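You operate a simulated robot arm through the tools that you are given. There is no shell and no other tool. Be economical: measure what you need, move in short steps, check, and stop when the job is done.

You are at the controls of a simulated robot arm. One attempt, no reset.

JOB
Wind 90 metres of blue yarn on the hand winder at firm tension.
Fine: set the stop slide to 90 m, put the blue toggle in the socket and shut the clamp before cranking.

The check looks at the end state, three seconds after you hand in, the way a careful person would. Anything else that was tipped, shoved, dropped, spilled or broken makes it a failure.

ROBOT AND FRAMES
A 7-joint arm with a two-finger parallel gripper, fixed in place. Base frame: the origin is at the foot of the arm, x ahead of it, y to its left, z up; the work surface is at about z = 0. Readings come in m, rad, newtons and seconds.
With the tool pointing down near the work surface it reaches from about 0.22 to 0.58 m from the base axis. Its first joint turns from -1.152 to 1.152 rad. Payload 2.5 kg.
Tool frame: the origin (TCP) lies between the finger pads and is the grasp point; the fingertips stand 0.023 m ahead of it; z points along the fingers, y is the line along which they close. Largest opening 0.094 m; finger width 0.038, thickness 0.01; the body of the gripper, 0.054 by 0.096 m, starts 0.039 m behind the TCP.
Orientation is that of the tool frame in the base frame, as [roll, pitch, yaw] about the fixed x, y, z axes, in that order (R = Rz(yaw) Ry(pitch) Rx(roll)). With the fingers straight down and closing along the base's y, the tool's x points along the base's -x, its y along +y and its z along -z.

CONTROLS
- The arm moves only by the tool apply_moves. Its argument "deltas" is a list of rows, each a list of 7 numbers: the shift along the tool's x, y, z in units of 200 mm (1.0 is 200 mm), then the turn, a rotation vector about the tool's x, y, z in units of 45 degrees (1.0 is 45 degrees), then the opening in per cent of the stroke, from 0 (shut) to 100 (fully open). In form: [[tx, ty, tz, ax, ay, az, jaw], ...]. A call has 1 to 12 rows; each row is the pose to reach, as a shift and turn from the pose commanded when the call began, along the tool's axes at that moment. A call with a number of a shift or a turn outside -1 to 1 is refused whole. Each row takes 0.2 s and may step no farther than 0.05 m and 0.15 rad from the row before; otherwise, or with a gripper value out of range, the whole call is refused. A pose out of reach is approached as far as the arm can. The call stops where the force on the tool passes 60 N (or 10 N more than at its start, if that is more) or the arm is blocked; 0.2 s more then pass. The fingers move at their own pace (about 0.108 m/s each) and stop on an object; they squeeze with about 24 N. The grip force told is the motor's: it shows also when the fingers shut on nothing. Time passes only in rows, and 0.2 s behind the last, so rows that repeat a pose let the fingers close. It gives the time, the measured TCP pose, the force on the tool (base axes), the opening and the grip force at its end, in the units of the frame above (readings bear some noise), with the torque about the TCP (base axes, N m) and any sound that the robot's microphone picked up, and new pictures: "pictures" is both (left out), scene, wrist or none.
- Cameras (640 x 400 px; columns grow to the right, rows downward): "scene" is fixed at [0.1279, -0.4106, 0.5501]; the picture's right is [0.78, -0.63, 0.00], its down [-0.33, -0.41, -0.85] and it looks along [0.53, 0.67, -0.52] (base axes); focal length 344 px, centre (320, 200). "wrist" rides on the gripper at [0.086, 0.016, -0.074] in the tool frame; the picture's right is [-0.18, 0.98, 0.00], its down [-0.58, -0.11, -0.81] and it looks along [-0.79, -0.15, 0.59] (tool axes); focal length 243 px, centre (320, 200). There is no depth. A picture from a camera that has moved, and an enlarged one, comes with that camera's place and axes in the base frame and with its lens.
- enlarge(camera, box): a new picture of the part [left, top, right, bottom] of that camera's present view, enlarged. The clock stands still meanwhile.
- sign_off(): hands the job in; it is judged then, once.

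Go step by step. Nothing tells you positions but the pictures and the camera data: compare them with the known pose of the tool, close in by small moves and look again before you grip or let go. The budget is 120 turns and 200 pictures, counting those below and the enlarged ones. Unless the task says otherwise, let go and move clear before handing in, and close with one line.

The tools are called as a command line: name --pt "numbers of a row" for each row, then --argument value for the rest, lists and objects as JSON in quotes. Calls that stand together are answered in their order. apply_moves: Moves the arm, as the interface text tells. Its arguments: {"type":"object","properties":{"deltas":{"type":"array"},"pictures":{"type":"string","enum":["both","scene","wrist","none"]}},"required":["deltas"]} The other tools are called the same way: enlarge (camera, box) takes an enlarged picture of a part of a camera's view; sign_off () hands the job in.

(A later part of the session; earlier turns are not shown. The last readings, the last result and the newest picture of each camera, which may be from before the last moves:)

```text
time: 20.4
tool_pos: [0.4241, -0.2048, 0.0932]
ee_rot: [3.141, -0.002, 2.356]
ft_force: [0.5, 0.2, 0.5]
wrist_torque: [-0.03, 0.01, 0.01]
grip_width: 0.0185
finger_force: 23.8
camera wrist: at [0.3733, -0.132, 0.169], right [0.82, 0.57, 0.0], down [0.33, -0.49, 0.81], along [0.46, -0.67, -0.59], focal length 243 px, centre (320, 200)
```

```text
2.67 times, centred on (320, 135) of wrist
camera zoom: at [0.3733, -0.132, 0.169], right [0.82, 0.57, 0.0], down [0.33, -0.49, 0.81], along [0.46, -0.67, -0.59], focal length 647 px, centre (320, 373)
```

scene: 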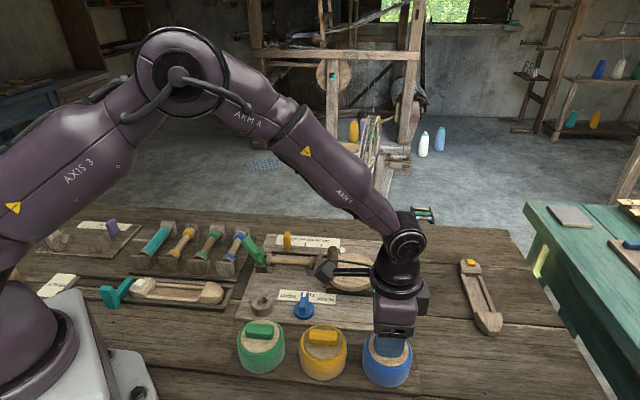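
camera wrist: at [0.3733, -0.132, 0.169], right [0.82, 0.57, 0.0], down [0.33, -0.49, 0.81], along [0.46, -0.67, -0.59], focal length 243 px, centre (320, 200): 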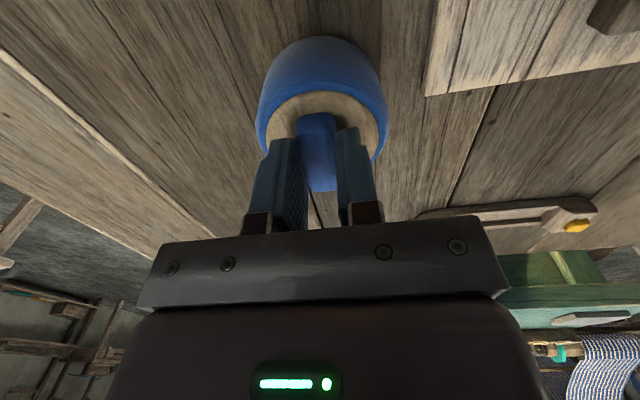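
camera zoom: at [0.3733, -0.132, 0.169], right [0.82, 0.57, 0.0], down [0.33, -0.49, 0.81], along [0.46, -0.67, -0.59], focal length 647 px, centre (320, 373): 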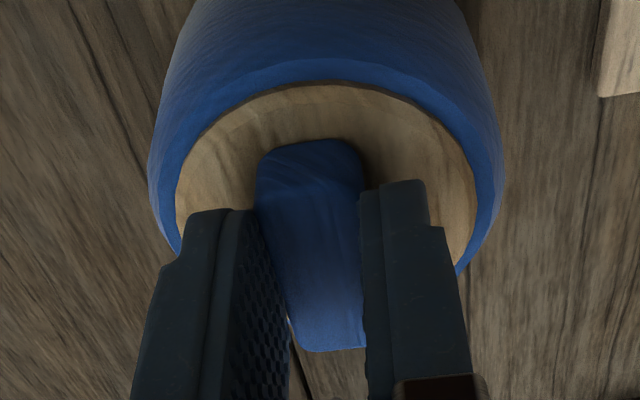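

Gripped, with a width of 18.5 mm. I'll lift it straight up.

apply_moves --pt "0 0 -0.05 0 0 0 5" --pt "0 0 -0.15 0 0 0 5" --pt "0 0 -0.35 0 0 0 5" --pt "0 0 -0.5 0 0 0 5" --pt "0 0 -0.5 0 0 0 5"

enlarge --camera "scene" --box '[325, 240, 485, 340]'

enlarge --camera "wrist" --box '[200, 60, 440, 210]'

```text
time: 21.6
tool_pos: [0.4233, -0.205, 0.1951]
ee_rot: [3.14, -0.002, 2.356]
ft_force: [0.1, 0.0, -0.5]
wrist_torque: [-0.02, 0.03, -0.02]
grip_width: 0.0184
finger_force: 24.0
camera wrist: at [0.3726, -0.1321, 0.27], right [0.82, 0.57, 0.0], down [0.33, -0.49, 0.81], along [0.46, -0.67, -0.59], focal length 243 px, centre (320, 200)
```

scene: 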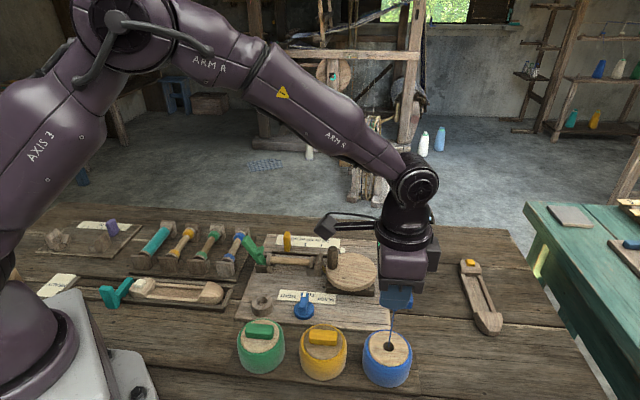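
wrist: 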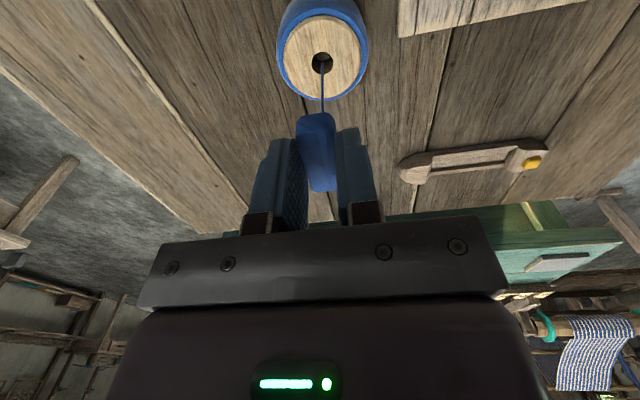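

```text
4.00 times, centred on (405, 290) of scene
camera zoom: at [0.1279, -0.4106, 0.5501], right [0.78, -0.63, 0.0], down [-0.33, -0.41, -0.85], along [0.53, 0.67, -0.52], focal length 1374 px, centre (-20, -160)
```

zoom: 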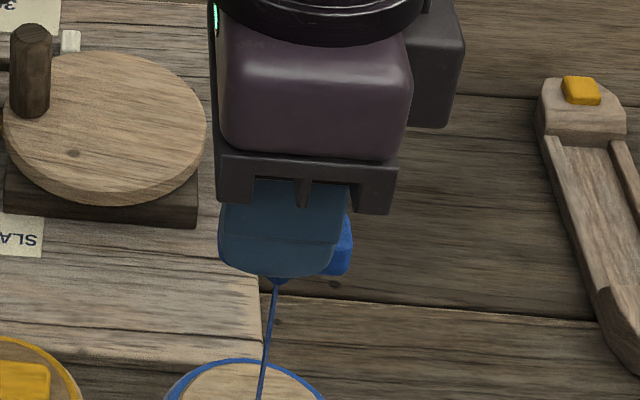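

```text
2.67 times, centred on (320, 135) of wrist
camera zoom: at [0.3726, -0.1321, 0.27], right [0.82, 0.57, 0.0], down [0.33, -0.49, 0.81], along [0.46, -0.67, -0.59], focal length 647 px, centre (320, 373)
```

zoom: 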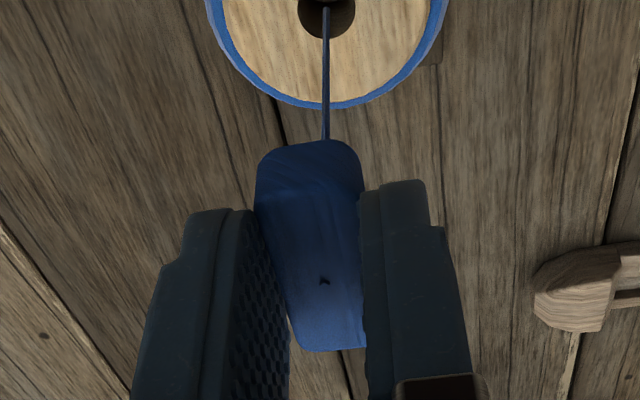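

The toggle is lifted, with its stem and yarn trailing to the pot. I'll carry it high toward the socket ring at about (0.327,0.022), stopping short to view it.

apply_moves --pt "0.15 0.05 -0.05 0 0 0 5" --pt "0.33 0.11 -0.05 0 0 0 5" --pt "0.51 0.17 -0.05 0 0 0 5" --pt "0.69 0.23 -0.05 0 0 0 5" --pt "0.87 0.29 -0.05 0 0 0 5" --pt "0.98 0.35 -0.05 0 0 0 5" --pictures "none"

apply_moves --pt "0.15 0.05 0 0 0 0 5" --pt "0.3 0.1 0 0 0 0 5" --pt "0.4 0.113 0 0 0 0 5" --pt "0.4 0.113 0 0 0 0 5"

enlarge --camera "wrist" --box '[200, 20, 440, 170]'

enlarge --camera "scene" --box '[185, 240, 345, 340]'

```text
time: 23.0
tool_pos: [0.3366, -0.0168, 0.2036]
ee_rot: [3.141, 0.0, 2.357]
ft_force: [-0.1, 0.0, -0.7]
wrist_torque: [0.02, 0.0, 0.0]
grip_width: 0.0182
finger_force: 24.1
```

```text
time: 24.0
tool_pos: [0.2946, 0.0545, 0.2054]
ee_rot: [-3.141, 0.002, 2.357]
ft_force: [-0.1, -0.3, -0.6]
wrist_torque: [0.02, -0.02, -0.04]
grip_width: 0.0186
finger_force: 24.2
camera wrist: at [0.2436, 0.128, 0.2801], right [0.82, 0.57, 0.0], down [0.33, -0.49, 0.81], along [0.46, -0.67, -0.59], focal length 243 px, centre (320, 200)
```

scene: 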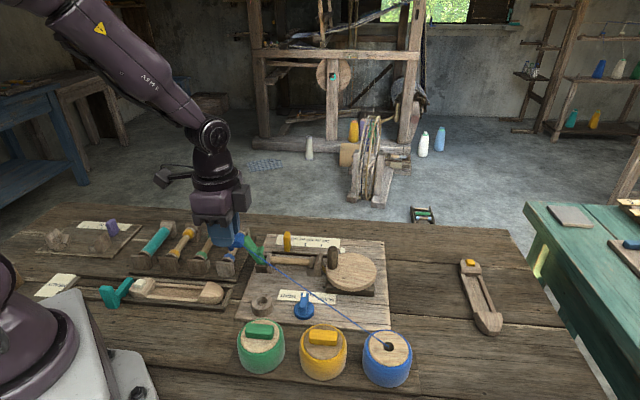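
wrist: 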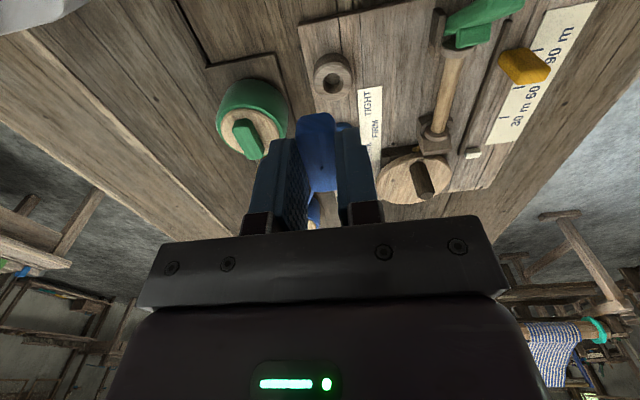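

```text
2.67 times, centred on (320, 95) of wrist
camera zoom: at [0.2436, 0.128, 0.2801], right [0.82, 0.57, 0.0], down [0.33, -0.49, 0.81], along [0.46, -0.67, -0.59], focal length 647 px, centre (320, 480)
```

zoom: 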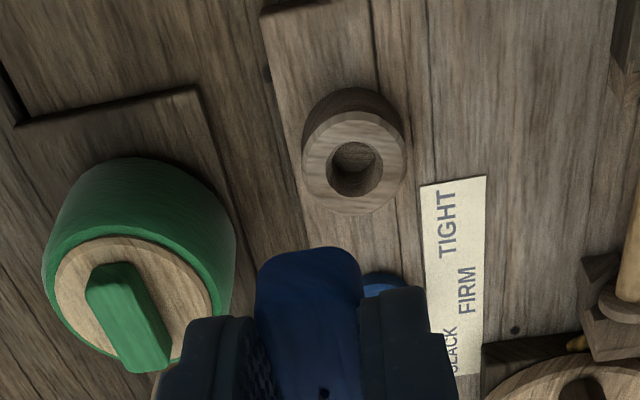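

```text
4.00 times, centred on (265, 290) of scene
camera zoom: at [0.1279, -0.4106, 0.5501], right [0.78, -0.63, 0.0], down [-0.33, -0.41, -0.85], along [0.53, 0.67, -0.52], focal length 1374 px, centre (540, -160)
```

zoom: 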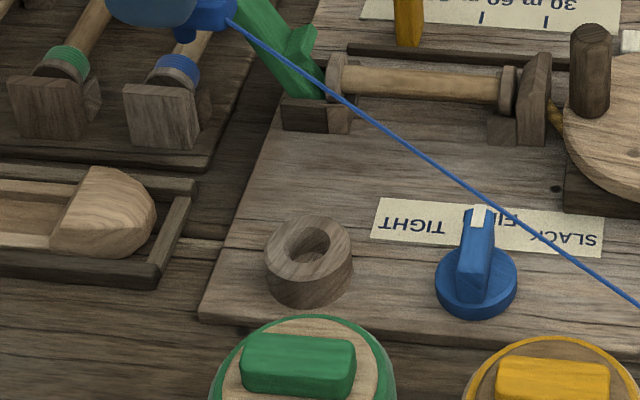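

The ring is centred at about (0.3295,0.0275) with its top at z≈0.03. I'll move over it and come down to mid height.

apply_moves --pt "-0.12 0.015 0.02 0 0 0 5" --pt "-0.205 0.028 0.15 0 0 0 5" --pt "-0.205 0.028 0.35 0 0 0 5" --pt "-0.205 0.028 0.53 0 0 0 5" --pt "-0.205 0.028 0.53 0 0 0 5"

enlarge --camera "wrist" --box '[200, 20, 440, 170]'

enlarge --camera "scene" --box '[205, 250, 325, 325]'

```text
time: 25.2
tool_pos: [0.3256, 0.0286, 0.0969]
ee_rot: [3.141, 0.001, 2.357]
ft_force: [0.6, -0.3, -0.2]
wrist_torque: [-0.04, 0.04, -0.04]
grip_width: 0.0187
finger_force: 24.4
camera wrist: at [0.2763, 0.1016, 0.1714], right [0.82, 0.57, 0.0], down [0.33, -0.49, 0.81], along [0.46, -0.66, -0.59], focal length 243 px, centre (320, 200)
```

scene: 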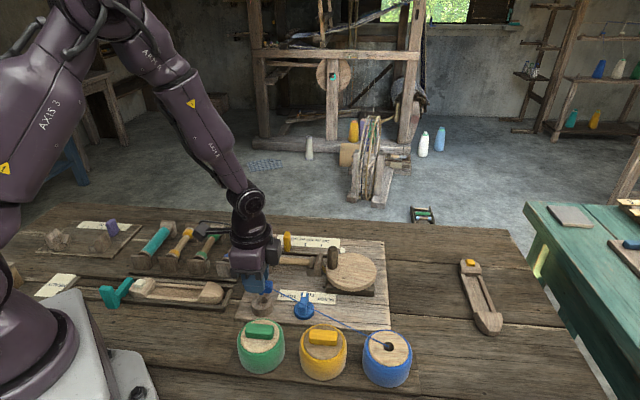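
wrist: 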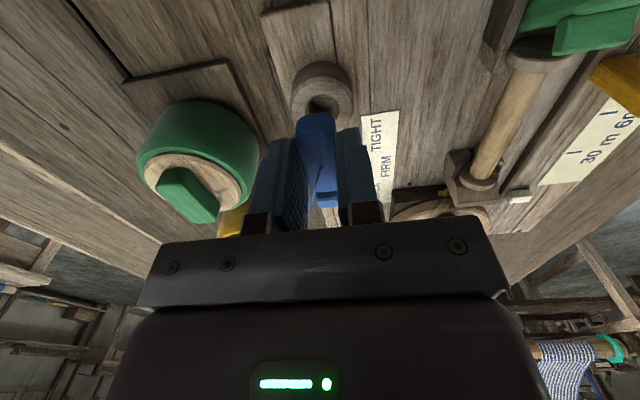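

```text
2.67 times, centred on (320, 95) of wrist
camera zoom: at [0.2763, 0.1016, 0.1714], right [0.82, 0.57, 0.0], down [0.33, -0.49, 0.81], along [0.46, -0.66, -0.59], focal length 647 px, centre (320, 480)
```

zoom: 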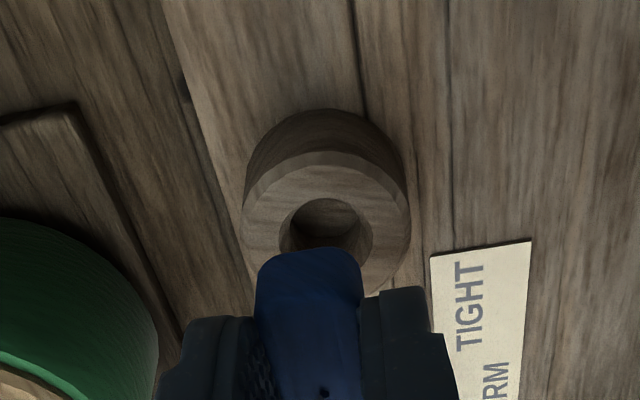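

```text
5.33 times, centred on (265, 288) of scene
camera zoom: at [0.1279, -0.4106, 0.5501], right [0.78, -0.63, 0.0], down [-0.33, -0.41, -0.85], along [0.53, 0.67, -0.52], focal length 1832 px, centre (613, -267)
```

zoom: 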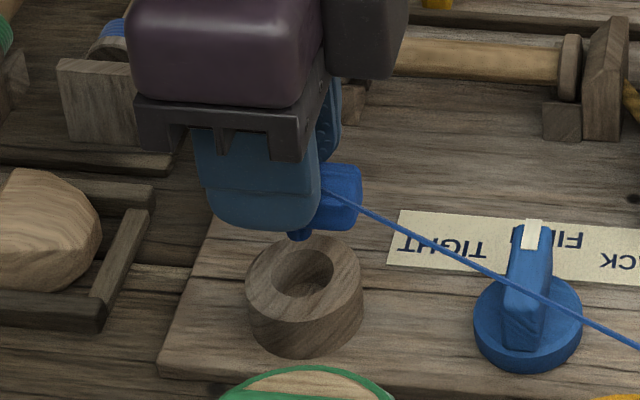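

The peg under the toggle lines up with the ring hole within a couple of mm. I'll lower it into the socket.

apply_moves --pt "0.005 0 0.06 0 0 0 5" --pt "0.005 0 0.12 0 0 0 5" --pt "0.005 0 0.16 0 0 0 5" --pt "0.005 0 0.18 0 0 0 5"

enlarge --camera "scene" --box '[205, 260, 325, 335]'

enlarge --camera "wrist" --box '[200, 40, 440, 190]'

```text
time: 26.2
tool_pos: [0.3258, 0.0325, 0.0628]
ee_rot: [-3.141, 0.001, 2.355]
ft_force: [-4.9, -0.5, 19.0]
wrist_torque: [-0.16, 0.06, -0.05]
grip_width: 0.0184
finger_force: 24.8
camera wrist: at [0.276, 0.1037, 0.1376], right [0.82, 0.57, 0.0], down [0.33, -0.49, 0.81], along [0.46, -0.67, -0.59], focal length 243 px, centre (320, 200)
```

scene: 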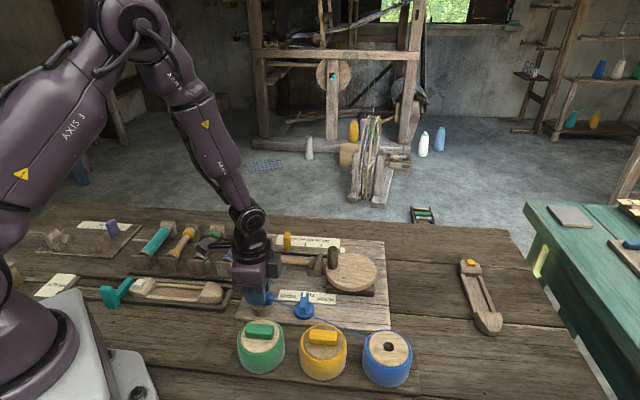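
wrist: 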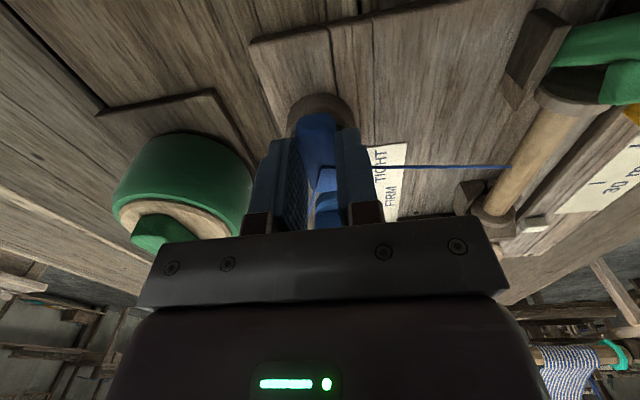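

```text
5.33 times, centred on (265, 298) of scene
camera zoom: at [0.1279, -0.4106, 0.5502], right [0.78, -0.63, 0.0], down [-0.33, -0.41, -0.85], along [0.53, 0.67, -0.52], focal length 1832 px, centre (613, -320)
```

zoom: 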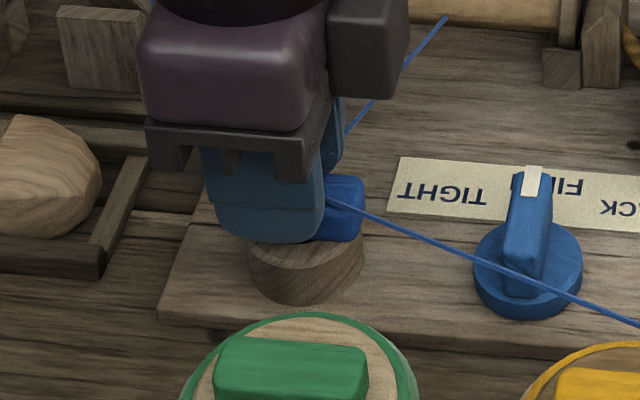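

```text
2.67 times, centred on (320, 115) of wrist
camera zoom: at [0.276, 0.1037, 0.1376], right [0.82, 0.57, 0.0], down [0.33, -0.49, 0.81], along [0.46, -0.67, -0.59], focal length 647 px, centre (320, 427)
```

zoom: 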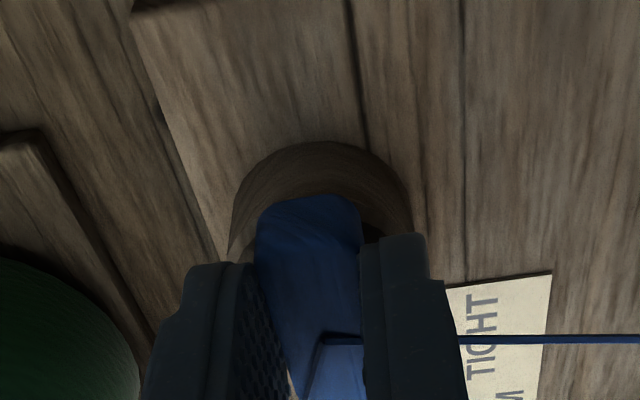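

The toggle is seated on the ring (19 N contact), and a strand now runs to the bobbin. I'll release and lift.

apply_moves --pt "0 0 -0.01 0 0 0 20" --pt "0 0 -0.01 0 0 0 45" --pt "0 0 -0.01 0 0 0 45" --pt "0 0 -0.15 0 0 0 45" --pt "0 0 -0.35 0 0 0 45" --pt "0 0 -0.55 0 0 0 45" --pt "0 0 -0.7 0 0 0 45"

enlarge --camera "scene" --box '[225, 230, 385, 330]'

enlarge --camera "wrist" --box '[200, 20, 560, 245]'

```text
time: 27.8
tool_pos: [0.326, 0.0334, 0.2026]
ee_rot: [3.141, -0.001, 2.357]
ft_force: [0.1, 1.8, -1.0]
wrist_torque: [0.0, -0.01, 0.0]
grip_width: 0.0419
finger_force: 0.1
camera wrist: at [0.2757, 0.1058, 0.2775], right [0.82, 0.57, 0.0], down [0.34, -0.49, 0.81], along [0.46, -0.67, -0.59], focal length 243 px, centre (320, 200)
```

scene: 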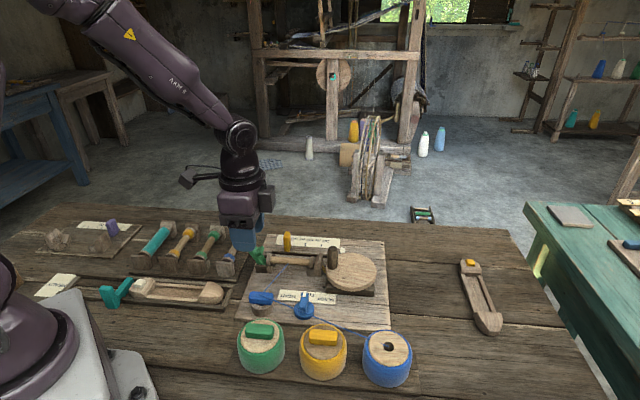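
wrist: 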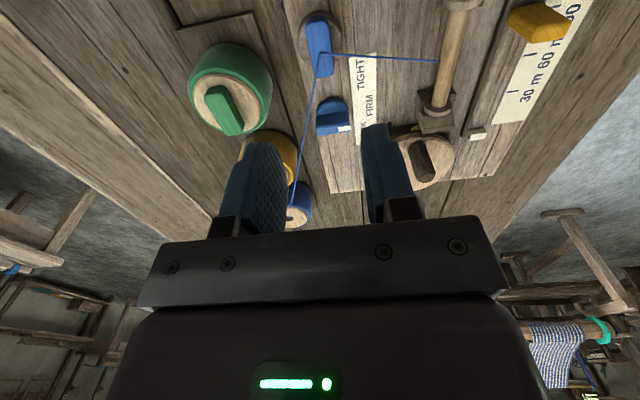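

```text
4.00 times, centred on (305, 280) of scene
camera zoom: at [0.1279, -0.4106, 0.5501], right [0.78, -0.63, 0.0], down [-0.33, -0.41, -0.85], along [0.53, 0.67, -0.52], focal length 1374 px, centre (380, -120)
```

zoom: 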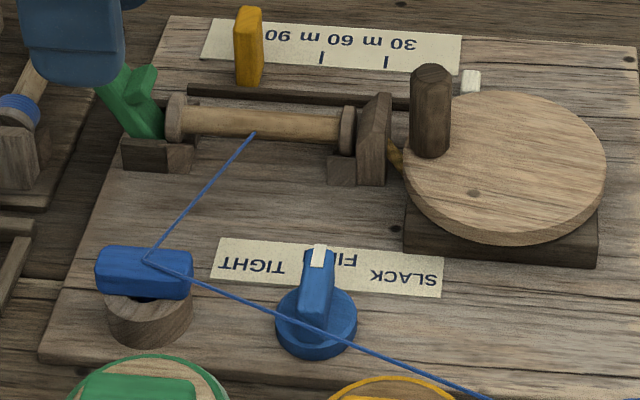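

```text
1.78 times, centred on (380, 132) of wrist
camera zoom: at [0.2757, 0.1058, 0.2775], right [0.82, 0.57, 0.0], down [0.34, -0.49, 0.81], along [0.46, -0.67, -0.59], focal length 431 px, centre (213, 320)
```

zoom: 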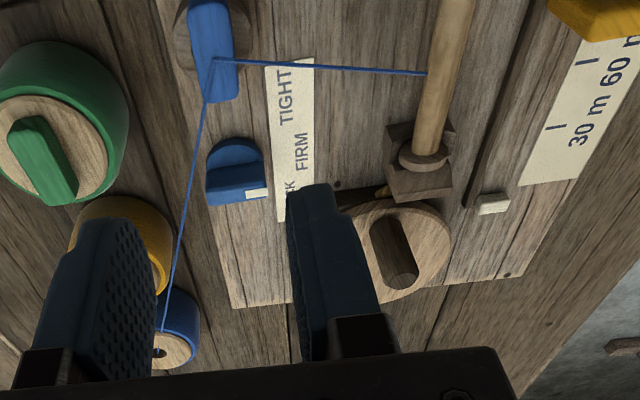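

The toggle sits in the socket with its peg down. Next I'll study the green clamp lever.

apply_moves --pt "0.06 0.03 -0.09 0 0 -0.17 45" --pt "0.12 0.06 -0.09 0 0 -0.34 45" --pt "0.18 0.09 -0.09 0 0 -0.51 45" --pt "0.24 0.12 -0.09 0 0 -0.68 45" --pt "0.3 0.15 -0.09 0 0 -0.85 45" --pt "0.363 0.179 -0.09 0 0 -1.0 45" --pt "0.363 0.179 -0.09 0 0 -1.0 45"

enlarge --camera "scene" --box '[225, 220, 321, 280]'

enlarge --camera "wrist" --box '[240, 20, 440, 145]'

```text
time: 29.4
tool_pos: [0.3015, 0.1085, 0.2198]
ee_rot: [-3.141, -0.001, -3.137]
ft_force: [-0.1, -1.1, 0.0]
wrist_torque: [-0.01, 0.01, 0.0]
grip_width: 0.0426
finger_force: 0.0
camera wrist: at [0.2134, 0.1245, 0.2955], right [0.18, 0.98, 0.0], down [0.58, -0.11, 0.81], along [0.79, -0.15, -0.59], focal length 243 px, centre (320, 200)
```

scene: 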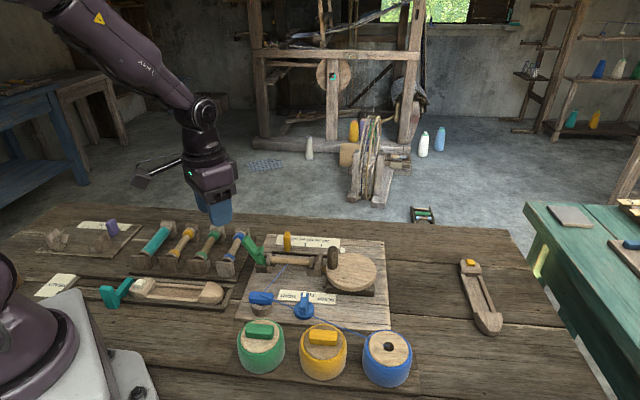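
wrist: 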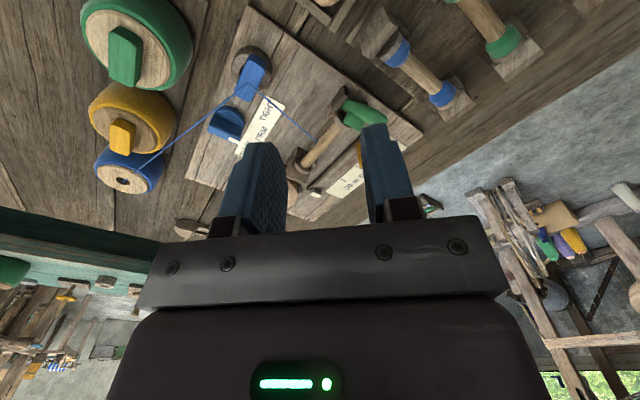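

```text
6.67 times, centred on (273, 250) of scene
camera zoom: at [0.1279, -0.4106, 0.5501], right [0.78, -0.63, 0.0], down [-0.33, -0.41, -0.85], along [0.53, 0.67, -0.52], focal length 2290 px, centre (633, -133)
```

zoom: 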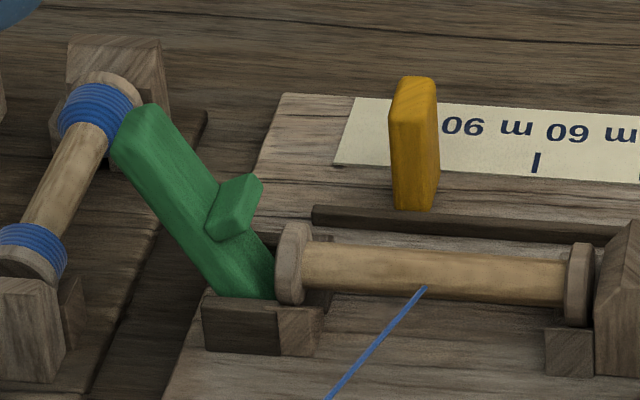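

```text
3.20 times, centred on (340, 82) of wrist
camera zoom: at [0.2134, 0.1245, 0.2955], right [0.18, 0.98, 0.0], down [0.58, -0.11, 0.81], along [0.79, -0.15, -0.59], focal length 776 px, centre (256, 576)
```

zoom: 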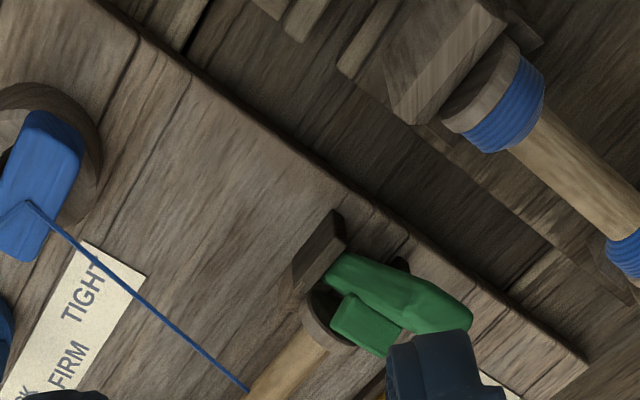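

The clamp lever leans outward by about 30° and hinges at its foot. I'll come above it with the fingers straddling it, to grip it and swing it upright over the bobbin end.

apply_moves --pt "-0.06 0.04 0 0 0 0.17 60" --pt "-0.12 0.08 0 0 0 0.34 60" --pt "-0.18 0.12 0.05 0 0 0.51 60" --pt "-0.24 0.16 0.1 0 0 0.68 60" --pt "-0.3 0.2 0.15 0 0 0.85 60" --pt "-0.33 0.22 0.2 0 0 1.0 60" --pt "-0.33 0.22 0.2 0 0 1.0 60"

enlarge --camera "scene" --box '[225, 190, 321, 250]'

enlarge --camera "wrist" --box '[220, 40, 420, 165]'

```text
time: 31.0
tool_pos: [0.3659, 0.1524, 0.1797]
ee_rot: [-3.14, 0.001, 2.355]
ft_force: [-0.6, 0.4, 0.0]
wrist_torque: [-0.02, 0.01, -0.02]
grip_width: 0.0565
finger_force: 0.1
camera wrist: at [0.3163, 0.2237, 0.2551], right [0.83, 0.56, 0.0], down [0.33, -0.49, 0.81], along [0.45, -0.67, -0.59], focal length 243 px, centre (320, 200)
```

scene: 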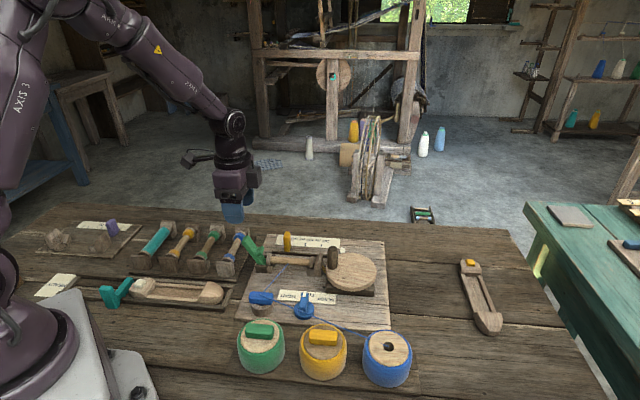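
wrist: 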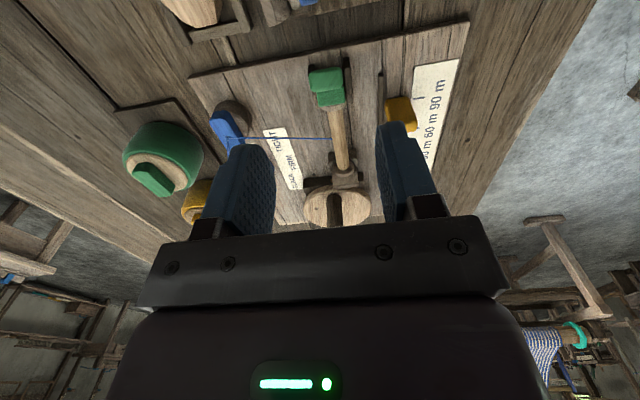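

```text
6.67 times, centred on (273, 220) of scene
camera zoom: at [0.1279, -0.4106, 0.5501], right [0.78, -0.63, 0.0], down [-0.33, -0.41, -0.85], along [0.53, 0.67, -0.52], focal length 2290 px, centre (633, 67)
```

zoom: 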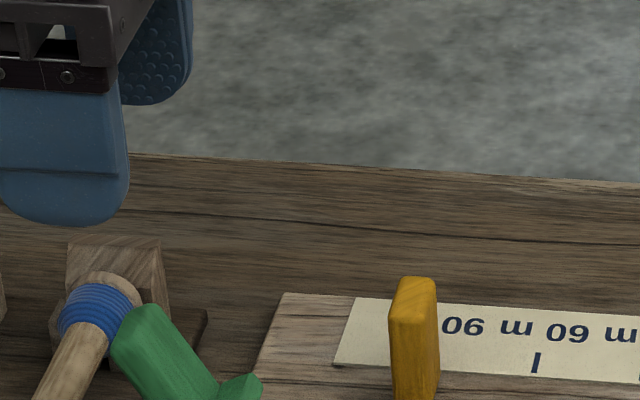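

```text
3.20 times, centred on (320, 102) of wrist
camera zoom: at [0.3163, 0.2237, 0.2551], right [0.83, 0.56, 0.0], down [0.33, -0.49, 0.81], along [0.45, -0.67, -0.59], focal length 776 px, centre (320, 512)
```

zoom: 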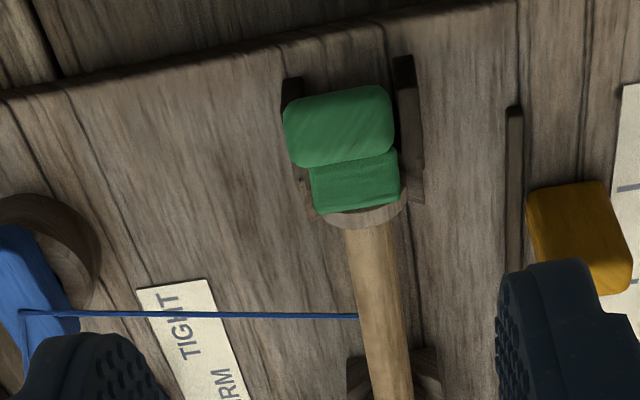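

The lever top is centred at about (0.371,0.155,0.084) and is about 25 mm wide. I'll straddle it.

apply_moves --pt "-0.065 0.018 0.1 0 0 0 60" --pt "-0.065 0.018 0.25 0 0 0 60" --pt "-0.065 0.018 0.36 0 0 0 60" --pt "-0.065 0.018 0.36 0 0 0 60"

enlarge --camera "scene" --box '[205, 210, 301, 270]'

enlarge --camera "wrist" --box '[220, 60, 420, 185]'

```text
time: 32.0
tool_pos: [0.3797, 0.1445, 0.1088]
ee_rot: [3.142, -0.001, 2.357]
ft_force: [0.0, 0.2, 0.0]
wrist_torque: [0.0, 0.01, -0.01]
grip_width: 0.0565
finger_force: 0.1
camera wrist: at [0.3286, 0.2172, 0.1841], right [0.82, 0.57, 0.0], down [0.33, -0.49, 0.81], along [0.46, -0.66, -0.59], focal length 243 px, centre (320, 200)
```

scene: 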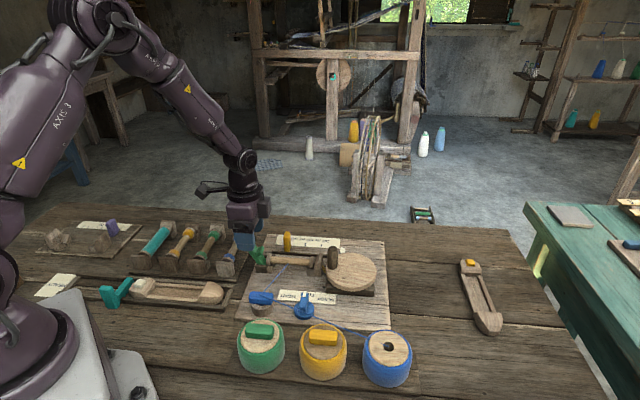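
wrist: 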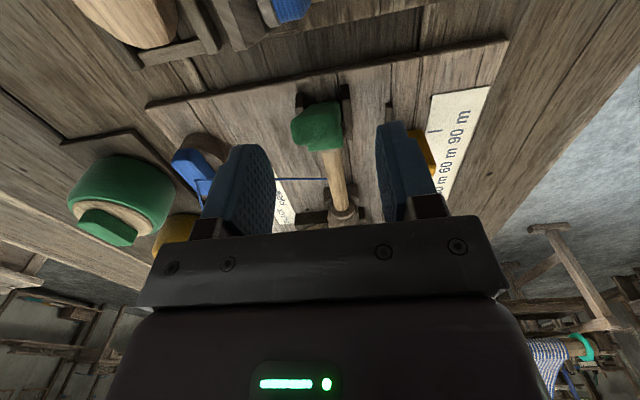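

```text
6.67 times, centred on (253, 240) of scene
camera zoom: at [0.1279, -0.4106, 0.5501], right [0.78, -0.63, 0.0], down [-0.33, -0.41, -0.85], along [0.53, 0.67, -0.52], focal length 2290 px, centre (767, -67)
```

zoom: 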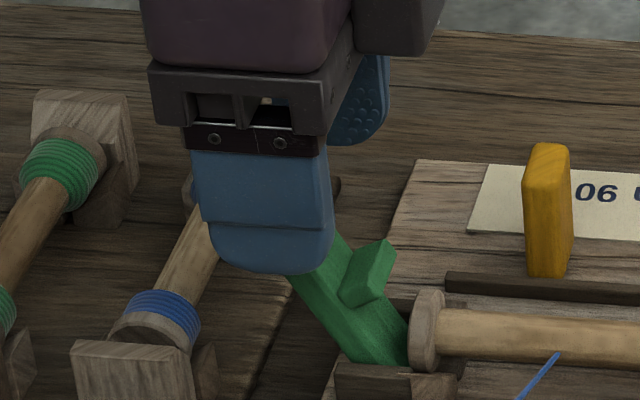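

```text
3.20 times, centred on (320, 122) of wrist
camera zoom: at [0.3286, 0.2172, 0.1841], right [0.82, 0.57, 0.0], down [0.33, -0.49, 0.81], along [0.46, -0.66, -0.59], focal length 776 px, centre (320, 448)
```

zoom: 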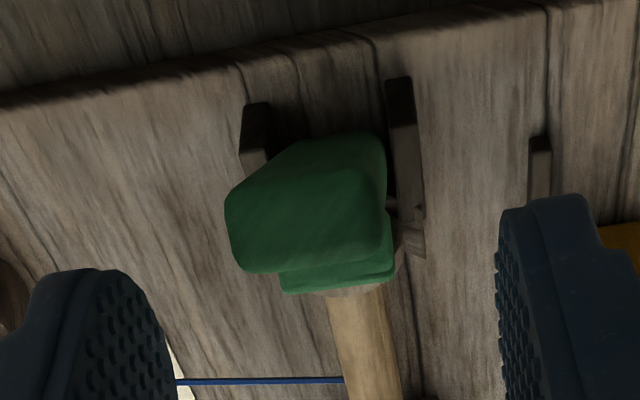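

apply_moves --pt "0.01 -0.007 0.08 0 0 0 60" --pt "0.01 -0.007 0.15 0 0 0 60" --pt "0.01 -0.007 0.15 0 0 0 20" --pt "0.01 -0.007 0.15 0 0 0 10" --pt "0.01 -0.007 0.15 0 0 0 10"

enlarge --camera "scene" --box '[205, 220, 301, 280]'

enlarge --camera "wrist" --box '[220, 60, 420, 185]'

```text
time: 33.2
tool_pos: [0.3777, 0.1454, 0.0791]
ee_rot: [3.136, 0.002, 2.357]
ft_force: [20.5, 15.4, -16.9]
wrist_torque: [-0.65, 0.84, -0.63]
grip_width: 0.0237
finger_force: 45.0
camera wrist: at [0.3265, 0.2185, 0.154], right [0.83, 0.56, 0.01], down [0.33, -0.49, 0.81], along [0.46, -0.66, -0.59], focal length 243 px, centre (320, 200)
```

scene: 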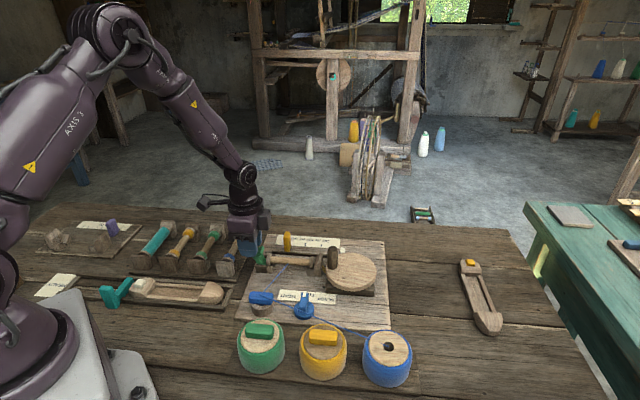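
wrist: 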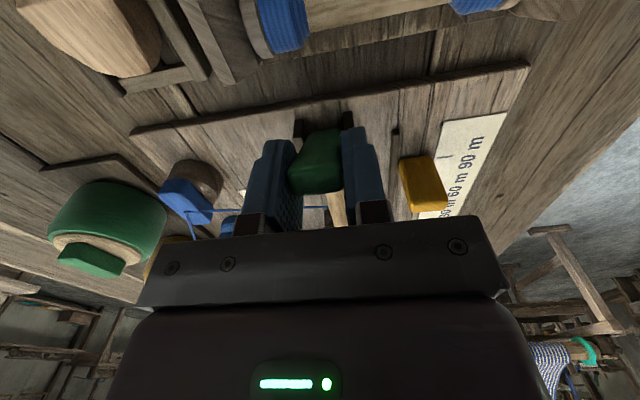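

```text
6.67 times, centred on (253, 250) of scene
camera zoom: at [0.128, -0.4105, 0.5501], right [0.78, -0.63, 0.0], down [-0.33, -0.41, -0.85], along [0.53, 0.67, -0.52], focal length 2290 px, centre (767, -133)
```

zoom: 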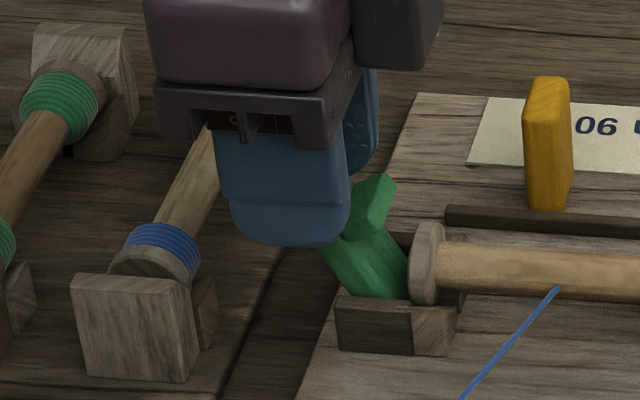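

```text
3.20 times, centred on (320, 122) of wrist
camera zoom: at [0.3265, 0.2185, 0.154], right [0.83, 0.56, 0.01], down [0.33, -0.49, 0.81], along [0.46, -0.66, -0.59], focal length 776 px, centre (320, 448)
```

zoom: 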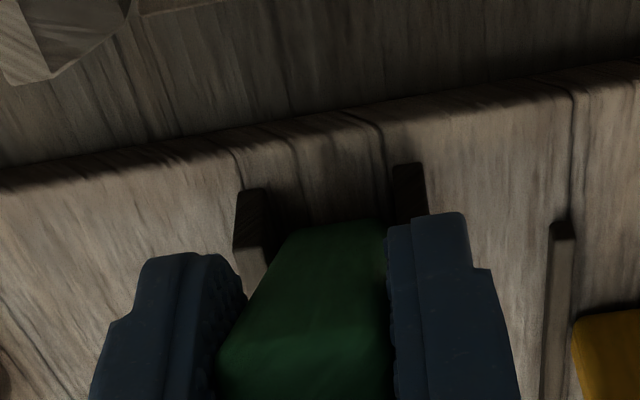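

The lever is in the grip. I'll swing it toward the bobbin with a gentle arc in small steps.

apply_moves --pt "-0.03 0.01 -0.006 0 0 0 10" --pt "-0.06 0.01 -0.01 0 0 0 10" --pt "-0.09 0.01 -0.014 0 0 0 10" --pt "-0.12 0.01 -0.016 0 0 0 10"

enlarge --camera "scene" --box '[205, 220, 301, 280]'

```text
time: 34.2
tool_pos: [0.393, 0.1317, 0.0808]
ee_rot: [-3.137, -0.006, 2.36]
ft_force: [-20.1, 10.0, 9.3]
wrist_torque: [2.01, -0.18, -0.1]
grip_width: 0.0241
finger_force: 45.4
camera wrist: at [0.3423, 0.2034, 0.1569], right [0.82, 0.57, 0.0], down [0.34, -0.49, 0.8], along [0.45, -0.66, -0.6], focal length 243 px, centre (320, 200)
```

scene: 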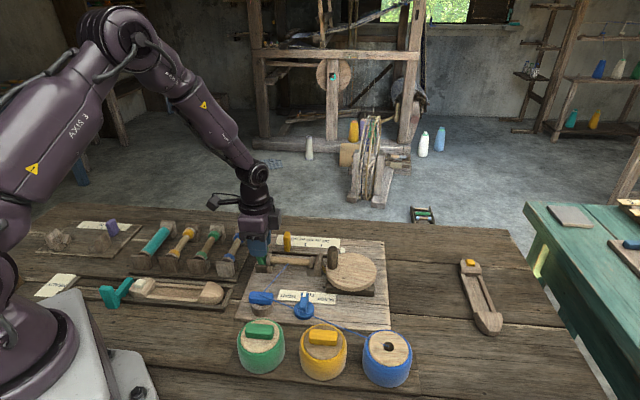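
wrist: 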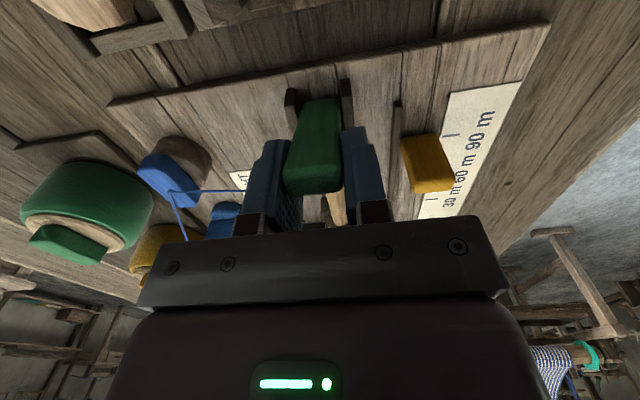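

```text
6.67 times, centred on (253, 250) of scene
camera zoom: at [0.1279, -0.4106, 0.5501], right [0.78, -0.63, 0.0], down [-0.33, -0.41, -0.85], along [0.53, 0.67, -0.52], focal length 2290 px, centre (767, -133)
```

zoom: 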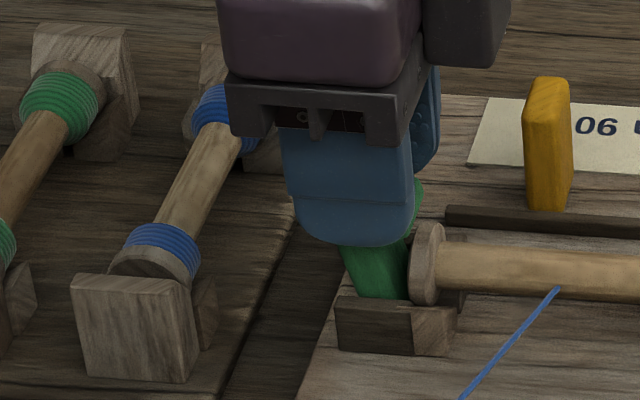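

The lever is following, so I'll keep going.

apply_moves --pt "-0.03 0 0 0 0 0 10" --pt "-0.06 0 0 0 0 0 10" --pt "-0.09 0 0 0 0 0 10"

enlarge --camera "scene" --box '[225, 220, 321, 280]'

```text
time: 35.0
tool_pos: [0.4069, 0.1167, 0.0807]
ee_rot: [-3.139, -0.004, 2.359]
ft_force: [-19.0, 10.4, -2.7]
wrist_torque: [1.62, 0.14, -0.03]
grip_width: 0.0241
finger_force: 45.3
camera wrist: at [0.3556, 0.19, 0.1556], right [0.82, 0.57, 0.0], down [0.34, -0.49, 0.8], along [0.45, -0.66, -0.59], focal length 243 px, centre (320, 200)
```

scene: 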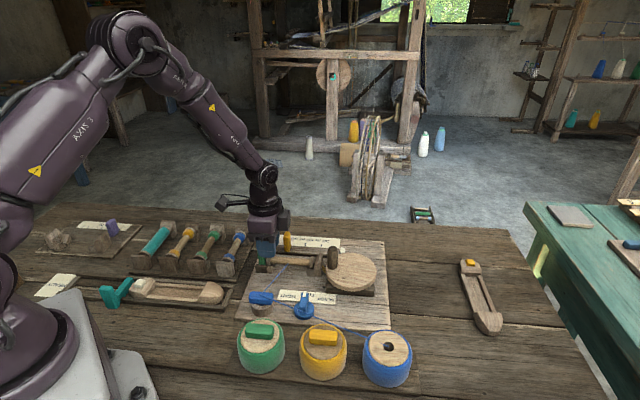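
wrist: 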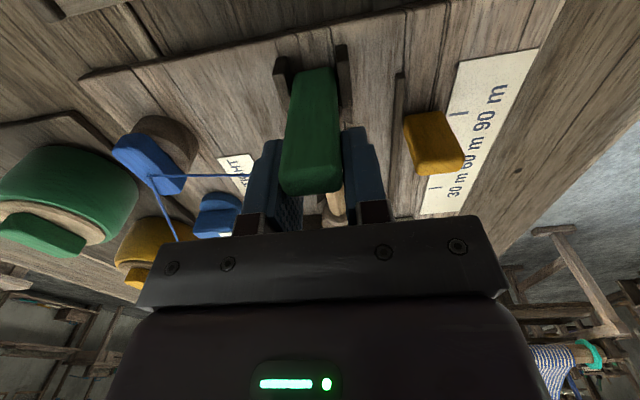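

```text
6.67 times, centred on (273, 250) of scene
camera zoom: at [0.128, -0.4106, 0.5501], right [0.78, -0.63, 0.0], down [-0.33, -0.41, -0.85], along [0.53, 0.67, -0.52], focal length 2290 px, centre (633, -133)
```

zoom: 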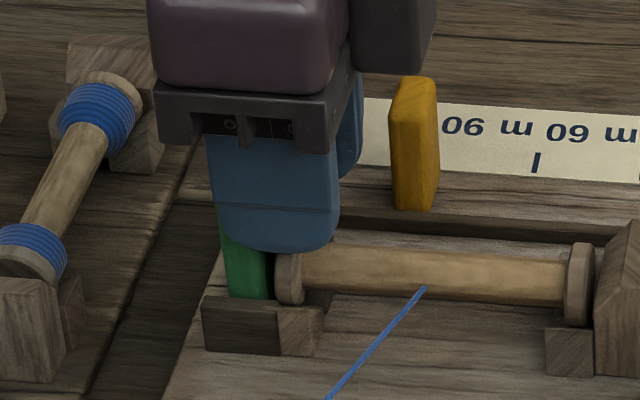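

apply_moves --pt "-0.025 0 0 0 0 0 10" --pt "-0.05 0 0 0 0 0 10" --pt "-0.07 0 0.004 0 0 0 10"

enlarge --camera "scene" --box '[225, 220, 321, 280]'

```text
time: 35.8
tool_pos: [0.4121, 0.1111, 0.08]
ee_rot: [-3.137, -0.011, 2.364]
ft_force: [-36.6, 15.5, 5.5]
wrist_torque: [1.27, -0.97, 0.13]
grip_width: 0.0241
finger_force: 44.6
camera wrist: at [0.3631, 0.1826, 0.156], right [0.82, 0.57, -0.01], down [0.35, -0.49, 0.8], along [0.45, -0.66, -0.6], focal length 243 px, centre (320, 200)
```

scene: 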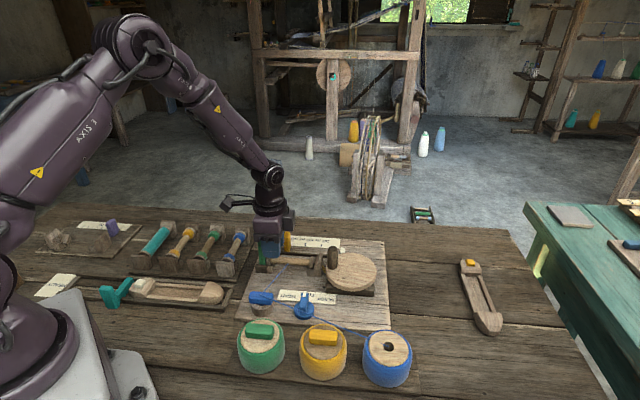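
wrist: 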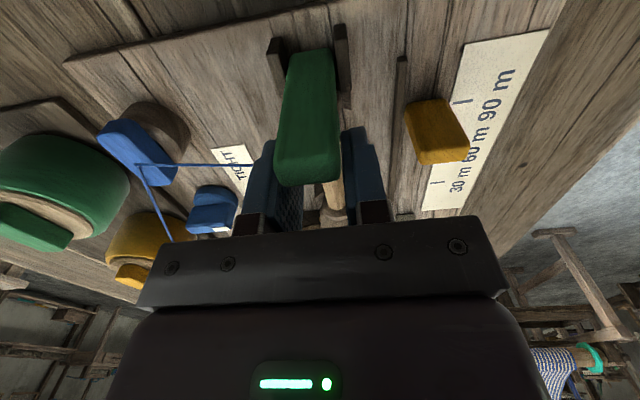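

```text
6.67 times, centred on (273, 250) of scene
camera zoom: at [0.1279, -0.4106, 0.5501], right [0.78, -0.63, 0.0], down [-0.33, -0.41, -0.85], along [0.53, 0.67, -0.52], focal length 2290 px, centre (633, -133)
```

zoom: 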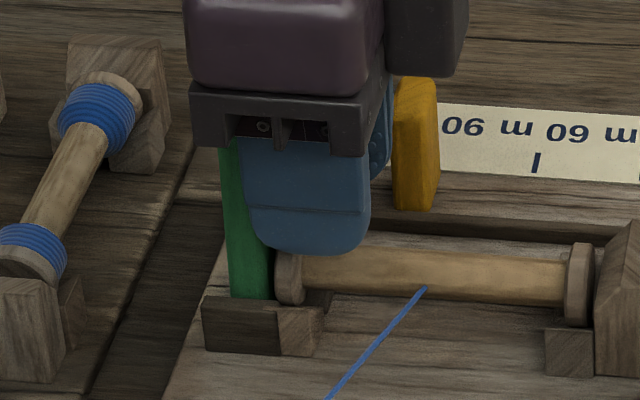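

The force jumped with the lever upright, so it's probably at its stop. I'll release and inspect.

apply_moves --pt "0.03 0 0 0 0 0 20" --pt "0.03 0 0 0 0 0 60" --pt "0.03 0 0 0 0 0 60" --pt "0.03 0 -0.2 0 0 0 60" --pt "0.03 0 -0.4 0 0 0 60" --pt "0.03 0 -0.55 0 0 0 60"

enlarge --camera "scene" --box '[225, 220, 321, 280]'

enlarge --camera "wrist" --box '[200, 20, 440, 170]'

```text
time: 37.2
tool_pos: [0.413, 0.1107, 0.1909]
ee_rot: [3.141, 0.0, 2.358]
ft_force: [-0.1, 0.7, -0.2]
wrist_torque: [0.0, 0.0, -0.02]
grip_width: 0.0563
finger_force: 0.1
camera wrist: at [0.3621, 0.1831, 0.2657], right [0.82, 0.57, 0.0], down [0.33, -0.49, 0.81], along [0.46, -0.67, -0.59], focal length 243 px, centre (320, 200)
```

scene: 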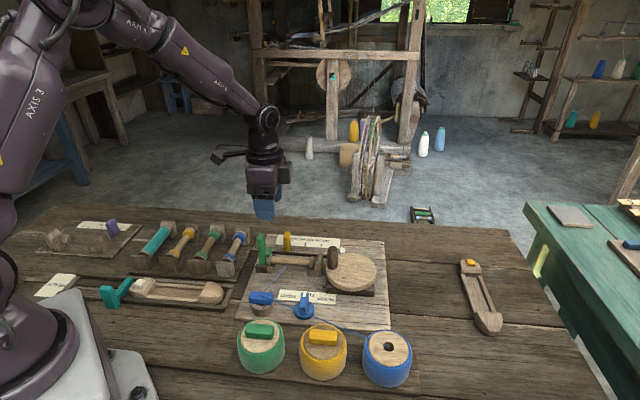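
wrist: 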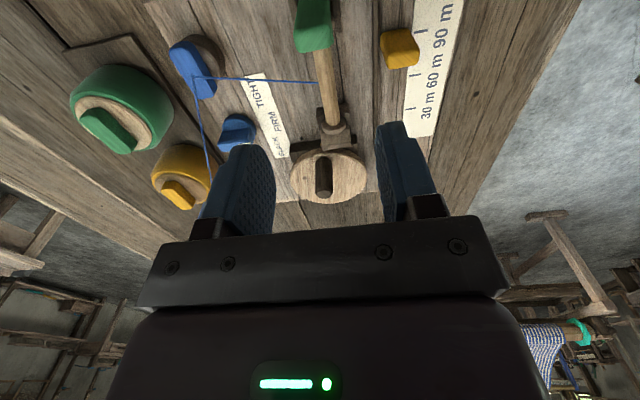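

```text
6.67 times, centred on (273, 250) of scene
camera zoom: at [0.1279, -0.4106, 0.5501], right [0.78, -0.63, 0.0], down [-0.33, -0.41, -0.85], along [0.53, 0.67, -0.52], focal length 2290 px, centre (633, -133)
```

zoom: 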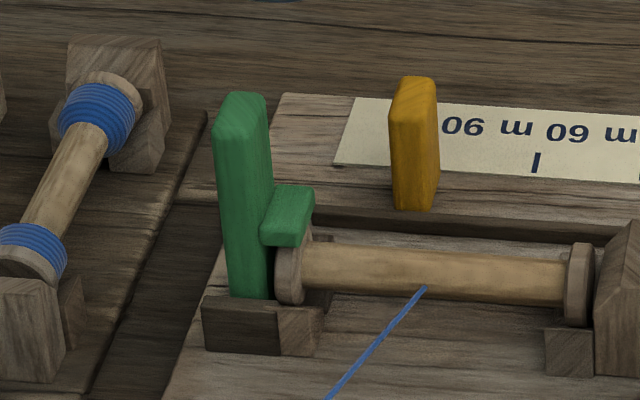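

```text
2.67 times, centred on (320, 95) of wrist
camera zoom: at [0.3621, 0.1831, 0.2657], right [0.82, 0.57, 0.0], down [0.33, -0.49, 0.81], along [0.46, -0.67, -0.59], focal length 647 px, centre (320, 480)
```

zoom: 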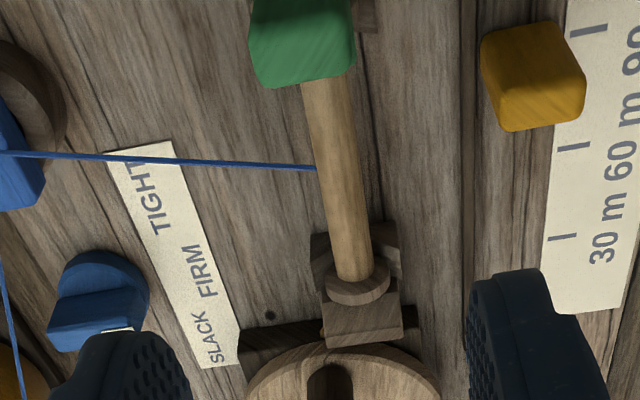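

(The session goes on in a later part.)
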